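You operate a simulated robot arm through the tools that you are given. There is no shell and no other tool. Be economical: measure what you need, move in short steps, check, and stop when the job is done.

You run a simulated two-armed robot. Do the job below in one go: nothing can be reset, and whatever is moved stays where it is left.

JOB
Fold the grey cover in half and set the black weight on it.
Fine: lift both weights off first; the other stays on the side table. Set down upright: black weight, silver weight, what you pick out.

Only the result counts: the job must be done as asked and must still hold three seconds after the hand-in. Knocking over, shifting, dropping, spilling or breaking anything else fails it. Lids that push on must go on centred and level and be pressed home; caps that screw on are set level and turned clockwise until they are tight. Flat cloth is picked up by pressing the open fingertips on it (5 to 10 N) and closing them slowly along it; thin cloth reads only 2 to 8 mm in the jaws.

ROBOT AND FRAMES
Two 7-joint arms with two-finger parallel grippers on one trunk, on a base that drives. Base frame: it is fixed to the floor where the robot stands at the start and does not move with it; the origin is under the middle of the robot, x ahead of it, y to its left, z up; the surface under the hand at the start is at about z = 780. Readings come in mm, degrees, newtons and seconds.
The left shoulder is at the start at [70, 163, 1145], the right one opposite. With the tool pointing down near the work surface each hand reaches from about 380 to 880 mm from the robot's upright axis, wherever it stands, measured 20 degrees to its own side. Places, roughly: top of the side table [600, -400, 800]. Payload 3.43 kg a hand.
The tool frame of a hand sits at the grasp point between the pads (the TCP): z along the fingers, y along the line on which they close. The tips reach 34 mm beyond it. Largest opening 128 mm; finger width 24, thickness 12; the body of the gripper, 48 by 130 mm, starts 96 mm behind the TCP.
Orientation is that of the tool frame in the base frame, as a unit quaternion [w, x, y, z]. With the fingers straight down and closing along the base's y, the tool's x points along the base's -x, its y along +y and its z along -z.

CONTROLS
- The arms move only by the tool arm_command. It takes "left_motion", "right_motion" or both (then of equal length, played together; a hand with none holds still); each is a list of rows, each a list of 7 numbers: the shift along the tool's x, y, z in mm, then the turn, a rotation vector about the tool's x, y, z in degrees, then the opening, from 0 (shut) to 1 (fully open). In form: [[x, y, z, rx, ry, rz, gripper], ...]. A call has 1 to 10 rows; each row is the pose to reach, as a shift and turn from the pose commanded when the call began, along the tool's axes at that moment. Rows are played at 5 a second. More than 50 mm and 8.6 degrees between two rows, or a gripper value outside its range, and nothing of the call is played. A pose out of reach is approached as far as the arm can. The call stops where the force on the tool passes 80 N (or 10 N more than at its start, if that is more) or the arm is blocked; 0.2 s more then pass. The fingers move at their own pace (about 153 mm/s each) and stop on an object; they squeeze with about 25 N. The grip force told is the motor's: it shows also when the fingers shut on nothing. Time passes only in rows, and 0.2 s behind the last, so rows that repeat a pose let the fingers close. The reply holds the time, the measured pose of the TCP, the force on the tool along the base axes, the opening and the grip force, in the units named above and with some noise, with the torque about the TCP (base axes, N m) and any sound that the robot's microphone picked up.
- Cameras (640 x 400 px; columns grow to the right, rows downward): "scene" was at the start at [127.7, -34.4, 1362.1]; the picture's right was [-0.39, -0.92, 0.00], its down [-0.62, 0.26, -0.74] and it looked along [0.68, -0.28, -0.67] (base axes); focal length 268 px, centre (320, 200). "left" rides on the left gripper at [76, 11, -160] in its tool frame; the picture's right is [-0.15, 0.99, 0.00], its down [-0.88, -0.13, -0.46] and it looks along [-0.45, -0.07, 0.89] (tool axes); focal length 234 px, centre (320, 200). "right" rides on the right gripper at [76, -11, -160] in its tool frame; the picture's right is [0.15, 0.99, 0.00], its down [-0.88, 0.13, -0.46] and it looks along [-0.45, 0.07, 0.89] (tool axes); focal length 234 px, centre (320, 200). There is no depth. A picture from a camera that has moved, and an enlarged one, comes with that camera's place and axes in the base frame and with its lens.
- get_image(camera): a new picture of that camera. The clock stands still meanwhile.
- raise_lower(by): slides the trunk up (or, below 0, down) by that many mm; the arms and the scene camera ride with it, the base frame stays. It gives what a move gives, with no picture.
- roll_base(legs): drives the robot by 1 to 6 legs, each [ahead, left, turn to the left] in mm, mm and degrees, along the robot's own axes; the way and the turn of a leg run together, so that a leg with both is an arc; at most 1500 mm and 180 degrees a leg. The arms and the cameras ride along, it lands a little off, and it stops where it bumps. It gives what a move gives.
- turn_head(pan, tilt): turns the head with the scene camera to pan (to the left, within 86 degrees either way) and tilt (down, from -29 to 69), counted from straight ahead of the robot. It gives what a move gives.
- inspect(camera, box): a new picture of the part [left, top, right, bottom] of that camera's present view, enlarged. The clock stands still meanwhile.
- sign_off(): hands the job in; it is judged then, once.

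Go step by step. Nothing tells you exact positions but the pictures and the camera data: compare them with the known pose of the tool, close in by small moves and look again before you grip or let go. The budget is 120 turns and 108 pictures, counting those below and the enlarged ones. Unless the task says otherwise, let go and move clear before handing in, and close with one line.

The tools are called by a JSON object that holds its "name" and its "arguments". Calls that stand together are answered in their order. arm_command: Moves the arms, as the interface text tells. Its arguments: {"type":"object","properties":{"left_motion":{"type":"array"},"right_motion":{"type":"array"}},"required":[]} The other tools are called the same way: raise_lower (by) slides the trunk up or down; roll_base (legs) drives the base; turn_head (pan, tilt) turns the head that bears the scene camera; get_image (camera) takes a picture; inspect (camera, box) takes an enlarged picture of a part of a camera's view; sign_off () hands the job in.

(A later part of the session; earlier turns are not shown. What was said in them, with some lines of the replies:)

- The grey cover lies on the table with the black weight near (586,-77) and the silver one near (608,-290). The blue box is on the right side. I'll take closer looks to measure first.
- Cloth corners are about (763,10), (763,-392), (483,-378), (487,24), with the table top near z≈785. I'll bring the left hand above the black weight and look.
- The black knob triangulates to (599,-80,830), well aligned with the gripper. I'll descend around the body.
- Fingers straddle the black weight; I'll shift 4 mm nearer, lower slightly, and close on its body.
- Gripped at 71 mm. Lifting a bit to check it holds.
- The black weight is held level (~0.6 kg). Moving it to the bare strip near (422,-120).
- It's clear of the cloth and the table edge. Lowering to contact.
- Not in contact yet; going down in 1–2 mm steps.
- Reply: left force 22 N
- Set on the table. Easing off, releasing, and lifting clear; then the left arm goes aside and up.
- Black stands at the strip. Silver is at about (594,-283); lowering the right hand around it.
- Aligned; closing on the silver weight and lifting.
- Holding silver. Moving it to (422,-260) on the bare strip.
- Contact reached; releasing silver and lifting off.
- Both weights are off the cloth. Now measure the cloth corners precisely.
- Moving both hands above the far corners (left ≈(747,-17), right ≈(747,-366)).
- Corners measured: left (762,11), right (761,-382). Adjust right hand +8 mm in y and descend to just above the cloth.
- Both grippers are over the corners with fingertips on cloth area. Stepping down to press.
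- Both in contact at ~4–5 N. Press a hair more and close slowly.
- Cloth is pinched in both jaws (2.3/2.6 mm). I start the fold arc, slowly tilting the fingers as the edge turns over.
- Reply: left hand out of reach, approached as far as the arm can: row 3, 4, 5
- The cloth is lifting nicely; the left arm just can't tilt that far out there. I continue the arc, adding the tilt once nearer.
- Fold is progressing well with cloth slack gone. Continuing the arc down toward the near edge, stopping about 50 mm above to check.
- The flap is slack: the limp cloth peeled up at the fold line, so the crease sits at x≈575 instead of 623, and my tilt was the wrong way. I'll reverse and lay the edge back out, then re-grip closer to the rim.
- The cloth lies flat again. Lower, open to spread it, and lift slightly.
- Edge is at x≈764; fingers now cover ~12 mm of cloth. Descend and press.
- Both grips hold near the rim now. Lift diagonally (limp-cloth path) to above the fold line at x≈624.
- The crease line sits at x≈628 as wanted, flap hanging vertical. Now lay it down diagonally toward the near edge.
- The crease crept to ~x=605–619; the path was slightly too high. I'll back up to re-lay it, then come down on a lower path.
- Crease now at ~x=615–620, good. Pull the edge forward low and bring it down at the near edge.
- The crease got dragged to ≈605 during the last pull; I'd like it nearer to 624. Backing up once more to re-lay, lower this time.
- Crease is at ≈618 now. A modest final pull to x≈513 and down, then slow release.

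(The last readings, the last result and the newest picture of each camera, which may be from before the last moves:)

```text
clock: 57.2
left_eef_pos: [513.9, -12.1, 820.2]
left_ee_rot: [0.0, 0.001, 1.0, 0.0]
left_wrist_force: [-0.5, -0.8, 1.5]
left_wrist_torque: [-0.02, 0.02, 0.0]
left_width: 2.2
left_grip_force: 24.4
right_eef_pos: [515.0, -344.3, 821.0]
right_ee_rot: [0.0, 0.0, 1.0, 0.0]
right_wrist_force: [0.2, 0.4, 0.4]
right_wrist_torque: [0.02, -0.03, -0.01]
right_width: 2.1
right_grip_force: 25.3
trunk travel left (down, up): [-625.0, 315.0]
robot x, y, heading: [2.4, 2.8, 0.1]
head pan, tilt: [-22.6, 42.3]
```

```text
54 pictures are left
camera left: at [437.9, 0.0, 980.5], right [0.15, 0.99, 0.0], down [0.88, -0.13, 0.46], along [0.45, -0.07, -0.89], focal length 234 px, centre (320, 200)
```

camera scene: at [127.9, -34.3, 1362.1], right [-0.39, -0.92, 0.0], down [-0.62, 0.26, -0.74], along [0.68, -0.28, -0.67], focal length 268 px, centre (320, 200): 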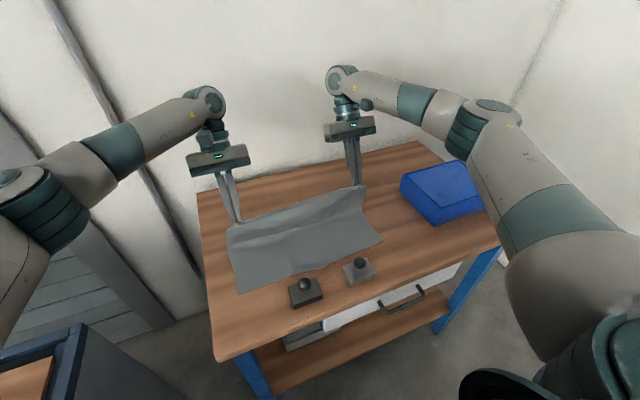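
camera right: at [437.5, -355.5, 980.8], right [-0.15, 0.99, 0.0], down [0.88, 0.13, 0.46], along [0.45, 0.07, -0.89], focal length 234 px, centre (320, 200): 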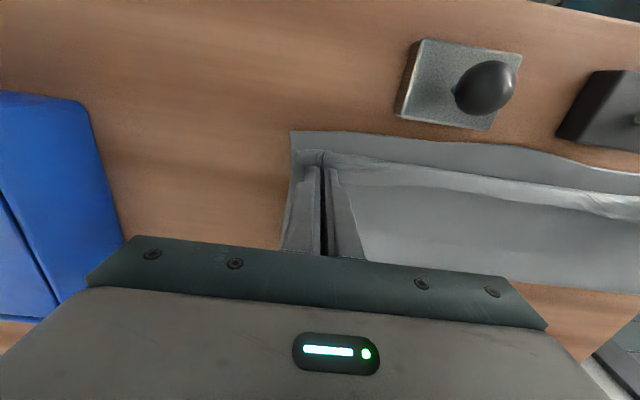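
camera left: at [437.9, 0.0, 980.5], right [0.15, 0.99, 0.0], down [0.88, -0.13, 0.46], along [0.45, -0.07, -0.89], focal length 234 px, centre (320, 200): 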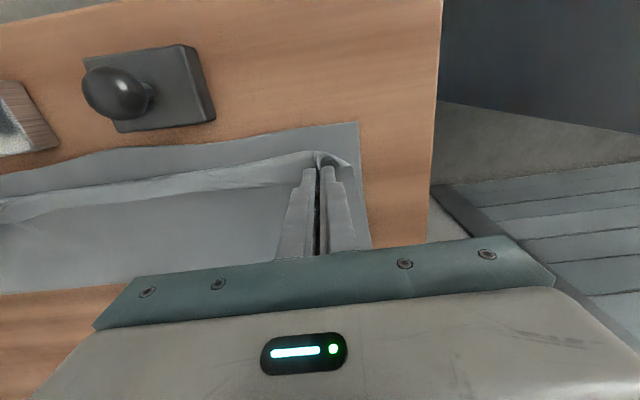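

Release slowly and lift both hands straight up.

{"name": "arm_command", "arguments": {"left_motion": [[0, 0, 0, 0, 0, 0, 0.04], [0, 0, 0, 0, 0, 0, 0.1], [0, 0, 0, 0, 0, 0, 0.15], [0, 0, 0, 0, 0, 0, 0.2], [0, 0, -5, 0, 0, 0, 0.22], [0, 0, -15, 0, 0, 0, 0.22], [0, 0, -45, 0, 0, 0, 0.22], [0, 0, -90, 0, 0, 0, 0.22], [-40, 10, -115, 0, 0, 0, 0.22], [-80, 20, -120, 0, 0, 0, 0.22]], "right_motion": [[0, 0, 0, 0, 0, 0, 0.04], [0, 0, 0, 0, 0, 0, 0.1], [0, 0, 0, 0, 0, 0, 0.15], [0, 0, 0, 0, 0, 0, 0.2], [0, 0, -5, 0, 0, 0, 0.22], [0, 0, -15, 0, 0, 0, 0.22], [0, 0, -45, 0, 0, 0, 0.22], [0, 0, -90, 0, 0, 0, 0.22], [-40, -10, -115, 0, 0, 0, 0.22], [-80, -20, -120, 0, 0, 0, 0.22]]}}

{"name": "inspect", "arguments": {"camera": "scene", "box": [200, 175, 408, 305]}}

{"name": "get_image", "arguments": {"camera": "left"}}

{"name": "get_image", "arguments": {"camera": "right"}}

```text
clock: 59.4
left_eef_pos: [594.7, 6.7, 938.6]
left_ee_rot: [0.0, 0.0, 1.0, 0.0]
left_wrist_force: [1.2, -0.3, -0.6]
left_wrist_torque: [0.01, 0.02, 0.0]
left_width: 28.3
left_grip_force: 0.0
right_eef_pos: [594.3, -365.0, 939.6]
right_ee_rot: [0.0, 0.0, 1.0, 0.0]
right_wrist_force: [0.0, 0.2, 0.6]
right_wrist_torque: [0.02, 0.0, -0.02]
right_width: 28.2
right_grip_force: 0.0
trunk travel left (down, up): [-625.0, 315.0]
robot x, y, heading: [0.6, 0.4, 0.1]
head pan, tilt: [-22.6, 42.3]
```

```text
3.08 times, centred on (304, 240) of scene
camera zoom: at [129.2, -34.1, 1361.9], right [-0.39, -0.92, 0.0], down [-0.62, 0.26, -0.74], along [0.68, -0.28, -0.67], focal length 824 px, centre (369, 77)
```

zoom: 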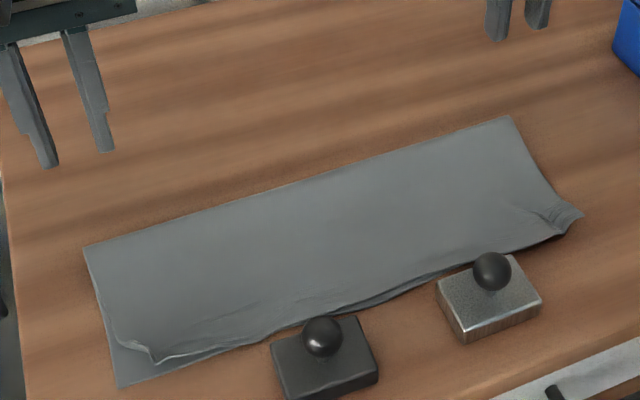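

```text
52 pictures are left
camera left: at [520.0, 19.5, 1099.1], right [0.15, 0.99, 0.0], down [0.88, -0.13, 0.45], along [0.45, -0.07, -0.89], focal length 234 px, centre (320, 200)
```

left: 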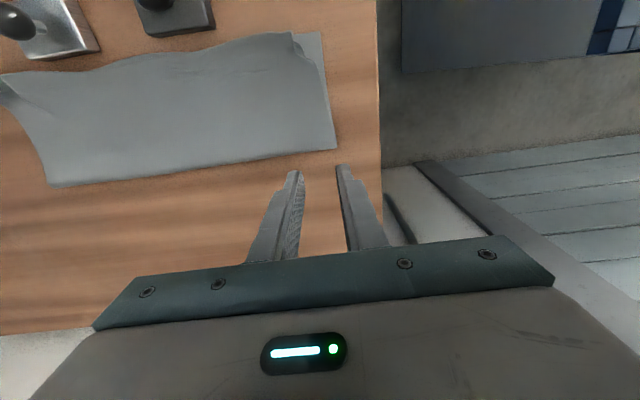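

```text
51 pictures are left
camera right: at [518.9, -376.1, 1100.3], right [-0.15, 0.99, 0.0], down [0.88, 0.13, 0.45], along [0.45, 0.07, -0.89], focal length 234 px, centre (320, 200)
```

right: 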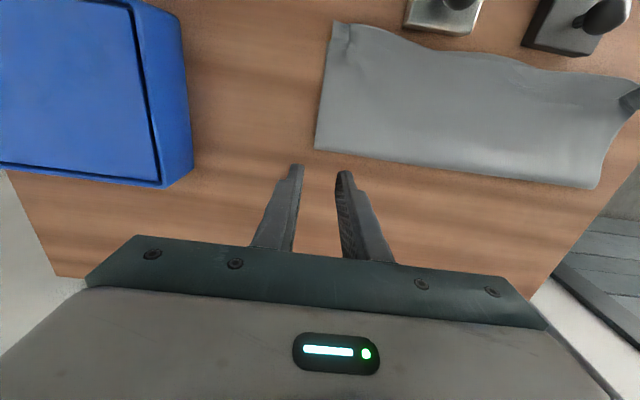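

The flap edge flopped forward and aligns with the near edge very well. Check the corners closely.

{"name": "inspect", "arguments": {"camera": "left", "box": [200, 10, 392, 130]}}

{"name": "inspect", "arguments": {"camera": "right", "box": [280, 0, 472, 120]}}

```text
3.33 times, centred on (296, 70) of left
camera zoom: at [520.0, 19.5, 1099.1], right [0.15, 0.99, 0.0], down [0.88, -0.13, 0.45], along [0.45, -0.07, -0.89], focal length 781 px, centre (400, 633)
```

zoom: 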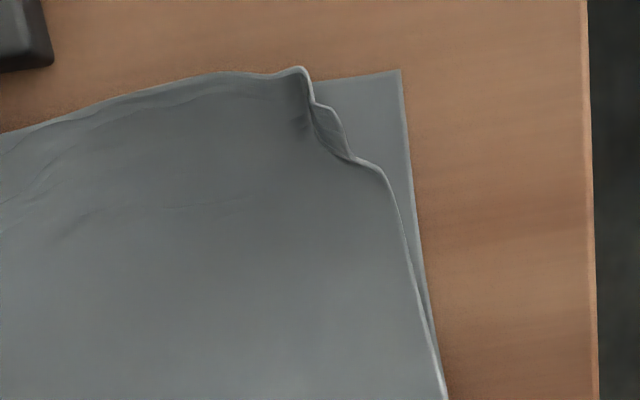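

```text
3.33 times, centred on (376, 60) of right
camera zoom: at [518.9, -376.1, 1100.3], right [-0.15, 0.99, 0.0], down [0.88, 0.13, 0.45], along [0.45, 0.07, -0.89], focal length 781 px, centre (133, 667)
```

zoom: 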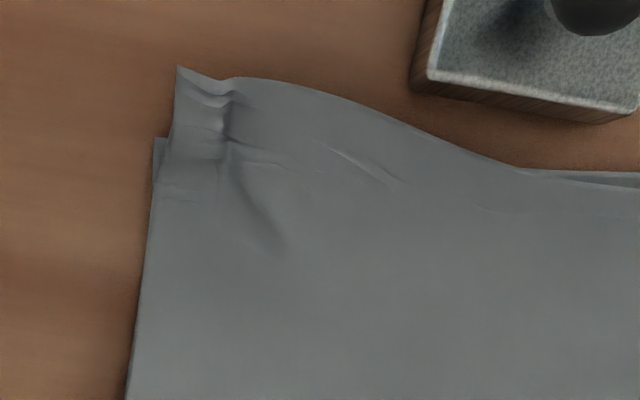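

The fold is good (edges match within ~2 cm). Now fetch the black weight with the left hand, which still stands at about (423,-120).

{"name": "arm_command", "arguments": {"left_motion": [[34, -25, -5, 0, 0, 0, 0.4], [69, -51, -5, 0, 0, 0, 0.75], [103, -76, -5, 0, 0, 0, 0.75], [138, -101, -5, 0, 0, 0, 0.75], [172, -127, -5, 0, 0, 0, 0.75], [172, -127, -5, 0, 0, 0, 0.75]]}}

{"name": "get_image", "arguments": {"camera": "left"}}

```text
clock: 60.8
left_eef_pos: [421.9, -118.3, 944.1]
left_ee_rot: [0.001, 0.0, 1.0, -0.001]
left_wrist_force: [-0.5, -0.7, -1.3]
left_wrist_torque: [-0.01, 0.06, 0.03]
left_width: 95.8
left_grip_force: 0.0
right_eef_pos: [594.0, -363.1, 939.9]
right_ee_rot: [0.0, 0.0, 1.0, 0.0]
right_wrist_force: [-0.7, -0.2, -0.1]
right_wrist_torque: [0.01, -0.01, -0.01]
right_width: 28.1
right_grip_force: 0.1
trunk travel left (down, up): [-625.0, 315.0]
robot x, y, heading: [0.5, 0.4, 0.1]
head pan, tilt: [-22.6, 42.3]
```

```text
48 pictures are left
camera left: at [347.1, -106.4, 1104.7], right [0.15, 0.99, 0.0], down [0.88, -0.13, 0.46], along [0.45, -0.07, -0.89], focal length 234 px, centre (320, 200)
```

left: 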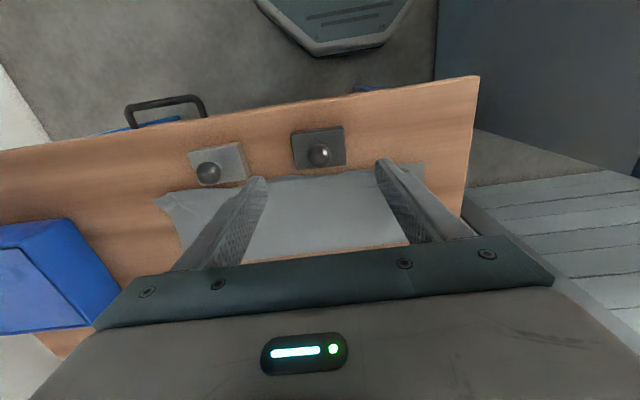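

Black is directly below. Descend, grip, lift.

{"name": "arm_command", "arguments": {"left_motion": [[0, 0, 40, 0, 0, 0, 0.75], [0, 0, 80, 0, 0, 0, 0.75], [0, 0, 105, 0, 0, 0, 0.75], [0, 0, 118, 0, 0, 0, 0.75], [0, 0, 118, 0, 0, 0, 0.6], [0, 0, 118, 0, 0, 0, 0.45], [0, 0, 118, 0, 0, 0, 0.3], [0, 0, 118, 0, 0, 0, 0.3]]}}

{"name": "arm_command", "arguments": {"left_motion": [[0, 0, -10, 0, 0, 0, 0.3], [0, 0, -35, 0, 0, 0, 0.3], [0, 0, -70, 0, 0, 0, 0.3], [0, 0, -70, 0, 0, 0, 0.3]]}}

{"name": "get_image", "arguments": {"camera": "left"}}

```text
clock: 62.6
left_eef_pos: [421.8, -120.5, 826.5]
left_ee_rot: [0.001, 0.0, 1.0, -0.001]
left_wrist_force: [-0.6, -1.0, -0.8]
left_wrist_torque: [-0.16, -0.03, -0.02]
left_width: 70.3
left_grip_force: 24.7
right_eef_pos: [594.5, -365.3, 940.1]
right_ee_rot: [0.0, 0.0, 1.0, 0.0]
right_wrist_force: [0.0, 0.1, -1.4]
right_wrist_torque: [0.02, 0.02, -0.03]
right_width: 28.2
right_grip_force: 0.0
trunk travel left (down, up): [-625.0, 315.0]
robot x, y, heading: [-0.4, -1.9, -0.1]
head pan, tilt: [-22.6, 42.3]
```

```text
clock: 63.6
left_eef_pos: [423.3, -119.1, 896.9]
left_ee_rot: [-0.001, 0.0, 1.0, 0.0]
left_wrist_force: [0.3, -0.1, -6.6]
left_wrist_torque: [0.02, 0.06, 0.01]
left_width: 69.8
left_grip_force: 25.6
right_eef_pos: [595.5, -364.1, 939.9]
right_ee_rot: [-0.001, 0.0, 1.0, 0.0]
right_wrist_force: [-0.1, 0.0, -0.1]
right_wrist_torque: [-0.02, 0.03, 0.0]
right_width: 28.2
right_grip_force: 0.2
trunk travel left (down, up): [-625.0, 315.0]
robot x, y, heading: [-0.8, -1.8, 0.1]
head pan, tilt: [-22.6, 42.3]
```

```text
47 pictures are left
camera left: at [347.0, -107.2, 1057.3], right [0.15, 0.99, 0.0], down [0.88, -0.13, 0.45], along [0.45, -0.07, -0.89], focal length 234 px, centre (320, 200)
```

left: 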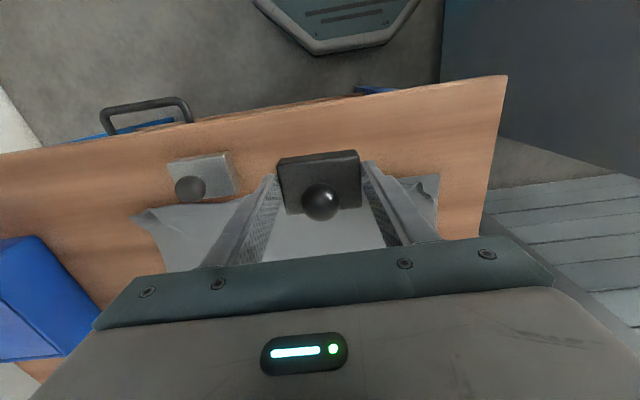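

Moving the black weight to the middle of the folded cloth, about (541,-177), stopping just above it.

{"name": "arm_command", "arguments": {"left_motion": [[-30, -15, 0, 0, 0, 0, 0.3], [-60, -29, 0, 0, 0, 0, 0.3], [-90, -44, 0, 0, 0, 0, 0.3], [-118, -58, 0, 0, 0, 0, 0.3], [-118, -58, 30, 0, 0, 0, 0.3], [-118, -58, 50, 0, 0, 0, 0.3], [-118, -58, 60, 0, 0, 0, 0.3], [-118, -58, 60, 0, 0, 0, 0.3]], "right_motion": [[0, -15, -15, 0, 0, 0, 0.22], [0, -30, -30, 0, 0, 0, 0.22], [0, -40, -40, 0, 0, 0, 0.22], [0, -40, -40, 0, 0, 0, 0.22], [0, -40, -40, 0, 0, 0, 0.22], [0, -40, -40, 0, 0, 0, 0.22], [0, -40, -40, 0, 0, 0, 0.22], [0, -40, -40, 0, 0, 0, 0.22]]}}

{"name": "inspect", "arguments": {"camera": "scene", "box": [200, 175, 408, 305]}}

{"name": "get_image", "arguments": {"camera": "left"}}

```text
clock: 65.4
left_eef_pos: [540.1, -177.4, 837.7]
left_ee_rot: [0.0, 0.0, 1.0, 0.0]
left_wrist_force: [0.1, 0.6, -6.3]
left_wrist_torque: [0.0, 0.06, -0.02]
left_width: 69.9
left_grip_force: 25.0
right_eef_pos: [594.5, -405.1, 981.3]
right_ee_rot: [0.0, 0.0, 1.0, -0.001]
right_wrist_force: [-0.4, -0.2, 0.6]
right_wrist_torque: [0.01, 0.01, -0.01]
right_width: 28.2
right_grip_force: 0.0
trunk travel left (down, up): [-625.0, 315.0]
robot x, y, heading: [3.5, -1.7, 0.1]
head pan, tilt: [-22.6, 42.3]
```

```text
3.08 times, centred on (304, 240) of scene
camera zoom: at [128.2, -34.6, 1362.1], right [-0.39, -0.92, 0.0], down [-0.62, 0.26, -0.74], along [0.68, -0.28, -0.67], focal length 824 px, centre (369, 77)
```

zoom: 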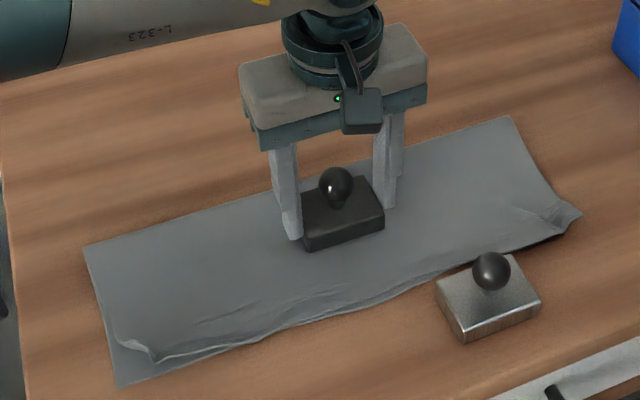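

```text
45 pictures are left
camera left: at [464.8, -165.6, 997.8], right [0.15, 0.99, 0.0], down [0.88, -0.13, 0.46], along [0.45, -0.07, -0.89], focal length 234 px, centre (320, 200)
```

left: 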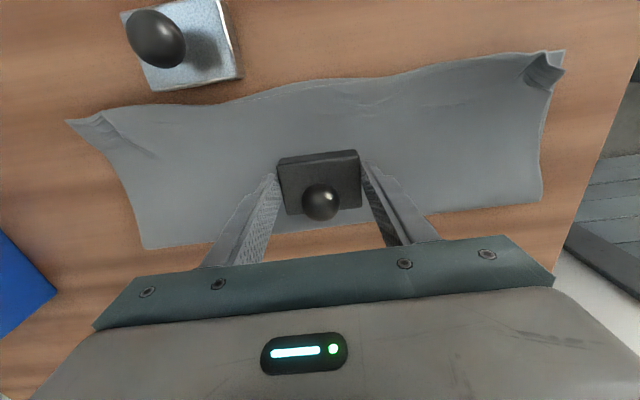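

Centred. Lower to contact in small steps.

{"name": "arm_command", "arguments": {"left_motion": [[0, 0, 3, 0, 0, 0, 0.3], [0, 0, 5, 0, 0, 0, 0.3], [0, 0, 5, 0, 0, 0, 0.3]]}}

{"name": "arm_command", "arguments": {"left_motion": [[0, 0, 1.5, 0, 0, 0, 0.3], [0, 0, 1.5, 0, 0, 0, 0.3]]}}

```text
clock: 66.2
left_eef_pos: [538.8, -177.6, 832.2]
left_ee_rot: [-0.001, 0.0, 1.0, 0.0]
left_wrist_force: [0.3, 0.3, -6.0]
left_wrist_torque: [-0.01, 0.05, 0.04]
left_width: 70.1
left_grip_force: 25.3
right_eef_pos: [595.2, -404.7, 979.6]
right_ee_rot: [0.0, 0.0, 1.0, -0.001]
right_wrist_force: [-0.3, -0.2, 0.0]
right_wrist_torque: [-0.03, 0.0, 0.01]
right_width: 28.2
right_grip_force: 0.0
trunk travel left (down, up): [-625.0, 315.0]
robot x, y, heading: [-1.3, 0.4, 0.0]
head pan, tilt: [-22.6, 42.3]
```

```text
clock: 66.8
left_eef_pos: [540.7, -177.0, 830.5]
left_ee_rot: [-0.001, -0.001, 1.0, 0.001]
left_wrist_force: [-0.2, 0.0, -6.5]
left_wrist_torque: [-0.02, 0.02, -0.02]
left_width: 70.2
left_grip_force: 25.2
right_eef_pos: [594.6, -405.6, 979.2]
right_ee_rot: [-0.001, 0.0, 1.0, 0.0]
right_wrist_force: [0.8, -0.1, 0.2]
right_wrist_torque: [-0.01, 0.02, 0.02]
right_width: 28.2
right_grip_force: 0.1
trunk travel left (down, up): [-625.0, 315.0]
robot x, y, heading: [-0.3, 0.7, -0.2]
head pan, tilt: [-22.6, 42.3]
```

{"name": "arm_command", "arguments": {"left_motion": [[0, 0, 1.2, 0, 0, 0, 0.3], [0, 0, 1.2, 0, 0, 0, 0.3]]}}

{"name": "arm_command", "arguments": {"left_motion": [[0, 0, 0.8, 0, 0, 0, 0.3], [0, 0, 0.8, 0, 0, 0, 0.3]]}}

```text
clock: 67.4
left_eef_pos: [540.4, -178.3, 829.7]
left_ee_rot: [-0.001, 0.0, 1.0, -0.001]
left_wrist_force: [-0.2, 0.8, -6.2]
left_wrist_torque: [0.0, 0.02, 0.03]
left_width: 70.1
left_grip_force: 24.7
right_eef_pos: [594.7, -404.7, 981.1]
right_ee_rot: [0.0, 0.0, 1.0, 0.0]
right_wrist_force: [0.0, -0.2, 0.6]
right_wrist_torque: [0.0, 0.01, 0.03]
right_width: 28.4
right_grip_force: 0.1
trunk travel left (down, up): [-625.0, 315.0]
robot x, y, heading: [-0.3, -0.2, 0.1]
head pan, tilt: [-22.6, 42.3]
```

```text
clock: 68.0
left_eef_pos: [539.9, -177.5, 828.1]
left_ee_rot: [0.001, 0.0, 1.0, 0.0]
left_wrist_force: [-0.6, 0.5, -5.8]
left_wrist_torque: [0.03, 0.05, -0.02]
left_width: 69.8
left_grip_force: 25.1
right_eef_pos: [594.5, -404.8, 980.5]
right_ee_rot: [0.0, 0.0, 1.0, 0.0]
right_wrist_force: [0.4, 0.0, -0.3]
right_wrist_torque: [0.0, -0.03, 0.02]
right_width: 28.2
right_grip_force: 0.2
trunk travel left (down, up): [-625.0, 315.0]
robot x, y, heading: [-0.3, -1.6, 0.2]
head pan, tilt: [-22.6, 42.3]
```

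{"name": "arm_command", "arguments": {"left_motion": [[0, 0, 0.8, 0, 0, 0, 0.3], [0, 0, 0.8, 0, 0, 0, 0.3]]}}

{"name": "arm_command", "arguments": {"left_motion": [[0, 0, 0.5, 0, 0, 0, 0.3], [0, 0, 0.5, 0, 0, 0, 0.3]]}}

```text
clock: 68.6
left_eef_pos: [539.2, -177.8, 827.8]
left_ee_rot: [0.0, 0.0, 1.0, 0.0]
left_wrist_force: [0.2, 0.1, -2.1]
left_wrist_torque: [0.03, -0.03, 0.04]
left_width: 69.9
left_grip_force: 24.6
right_eef_pos: [593.7, -405.0, 980.4]
right_ee_rot: [0.0, 0.0, 1.0, 0.0]
right_wrist_force: [-0.5, -0.9, 0.5]
right_wrist_torque: [-0.01, -0.02, -0.02]
right_width: 28.2
right_grip_force: 0.1
trunk travel left (down, up): [-625.0, 315.0]
robot x, y, heading: [-2.6, -1.5, -0.1]
head pan, tilt: [-22.6, 42.3]
```

```text
clock: 69.2
left_eef_pos: [539.5, -178.1, 827.3]
left_ee_rot: [0.0, 0.0, 1.0, 0.0]
left_wrist_force: [0.7, -1.5, 1.8]
left_wrist_torque: [-0.06, -0.05, -0.03]
left_width: 69.9
left_grip_force: 25.1
right_eef_pos: [593.1, -404.4, 981.0]
right_ee_rot: [0.001, 0.0, 1.0, 0.0]
right_wrist_force: [-0.3, -0.7, -0.5]
right_wrist_torque: [0.0, -0.01, 0.01]
right_width: 28.0
right_grip_force: 0.1
trunk travel left (down, up): [-625.0, 315.0]
robot x, y, heading: [-0.8, -1.2, 0.0]
head pan, tilt: [-22.6, 42.3]
```

Resting on the cloth. Release and lift clear.

{"name": "arm_command", "arguments": {"left_motion": [[0, 0, 0, 0, 0, 0, 0.58], [0, 0, 0, 0, 0, 0, 0.66], [0, 0, 0, 0, 0, 0, 0.75], [0, 0, 0, 0, 0, 0, 0.75], [0, 0, -20, 0, 0, 0, 0.75], [0, 0, -60, 0, 0, 0, 0.75], [0, 0, -100, 0, 0, 0, 0.75], [0, 0, -140, 0, 0, 0, 0.75], [0, 45, -150, 0, 0, 0, 0.75], [0, 90, -150, 0, 0, 0, 0.75]]}}

{"name": "arm_command", "arguments": {"left_motion": [[0, 45, 0, 0, 0, 0, 0.75], [0, 90, 0, 0, 0, 0, 0.75], [0, 130, 0, 0, 0, 0, 0.75], [0, 130, 0, 0, 0, 0, 0.75]]}}

{"name": "inspect", "arguments": {"camera": "scene", "box": [200, 175, 408, 305]}}

{"name": "get_image", "arguments": {"camera": "left"}}

{"name": "get_image", "arguments": {"camera": "right"}}

```text
clock: 71.4
left_eef_pos: [538.5, -87.4, 976.1]
left_ee_rot: [0.0, 0.0, 1.0, -0.001]
left_wrist_force: [-0.5, -0.4, 0.4]
left_wrist_torque: [-0.04, 0.02, 0.02]
left_width: 96.0
left_grip_force: 0.0
right_eef_pos: [594.9, -403.9, 981.6]
right_ee_rot: [0.0, 0.0, 1.0, -0.001]
right_wrist_force: [-0.4, -0.6, -0.1]
right_wrist_torque: [-0.01, -0.01, -0.01]
right_width: 28.2
right_grip_force: 0.1
trunk travel left (down, up): [-625.0, 315.0]
robot x, y, heading: [0.3, -0.1, 0.3]
head pan, tilt: [-22.6, 42.3]
```

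```text
clock: 72.4
left_eef_pos: [540.6, 40.3, 977.0]
left_ee_rot: [0.0, 0.0, 1.0, 0.0]
left_wrist_force: [-0.5, -0.1, 0.2]
left_wrist_torque: [0.01, -0.01, 0.02]
left_width: 96.0
left_grip_force: 0.0
right_eef_pos: [594.5, -403.6, 980.4]
right_ee_rot: [0.0, 0.0, 1.0, 0.0]
right_wrist_force: [0.1, -0.7, -0.3]
right_wrist_torque: [0.04, 0.02, -0.02]
right_width: 28.2
right_grip_force: 0.1
trunk travel left (down, up): [-625.0, 315.0]
robot x, y, heading: [-0.4, -1.7, -0.1]
head pan, tilt: [-22.6, 42.3]
```

```text
3.08 times, centred on (304, 240) of scene
camera zoom: at [127.8, -35.2, 1362.1], right [-0.39, -0.92, 0.0], down [-0.62, 0.26, -0.74], along [0.68, -0.28, -0.67], focal length 824 px, centre (369, 77)
```

zoom: 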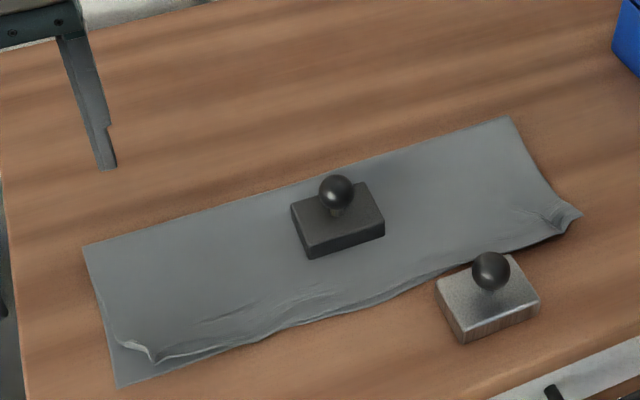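

```text
43 pictures are left
camera left: at [464.4, 52.6, 1137.0], right [0.15, 0.99, 0.0], down [0.88, -0.13, 0.46], along [0.45, -0.07, -0.89], focal length 234 px, centre (320, 200)
```

left: 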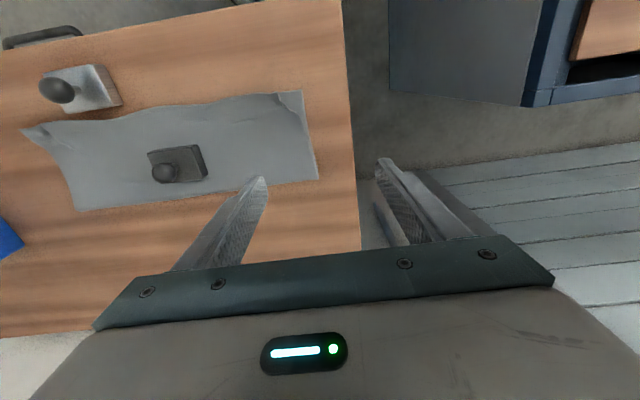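

```text
42 pictures are left
camera right: at [517.4, -416.6, 1140.6], right [-0.15, 0.99, 0.0], down [0.88, 0.13, 0.46], along [0.45, 0.07, -0.89], focal length 234 px, centre (320, 200)
```

right: 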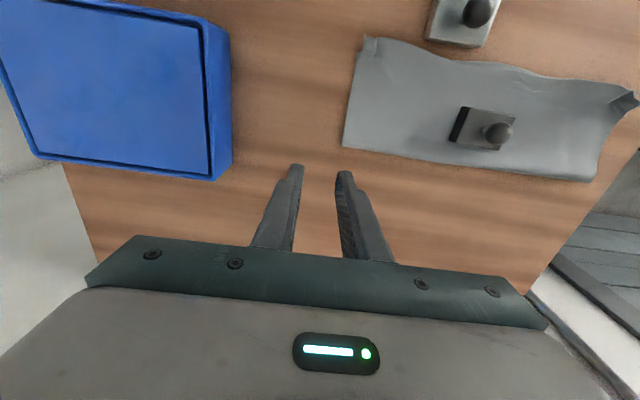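

The cover is folded in half with the black weight upright at its middle. The silver weight stands clear on the table, and both hands are free and away. Handing in.

{"name": "sign_off", "arguments": {}}

```text
The job is handed in.
```

The grey cover is folded in half with the black weight upright at its centre, and the silver weight stands upright on the bare side table. The folded edges match to about 2–3 cm, with a small tuck in the top layer at the near-left corner.
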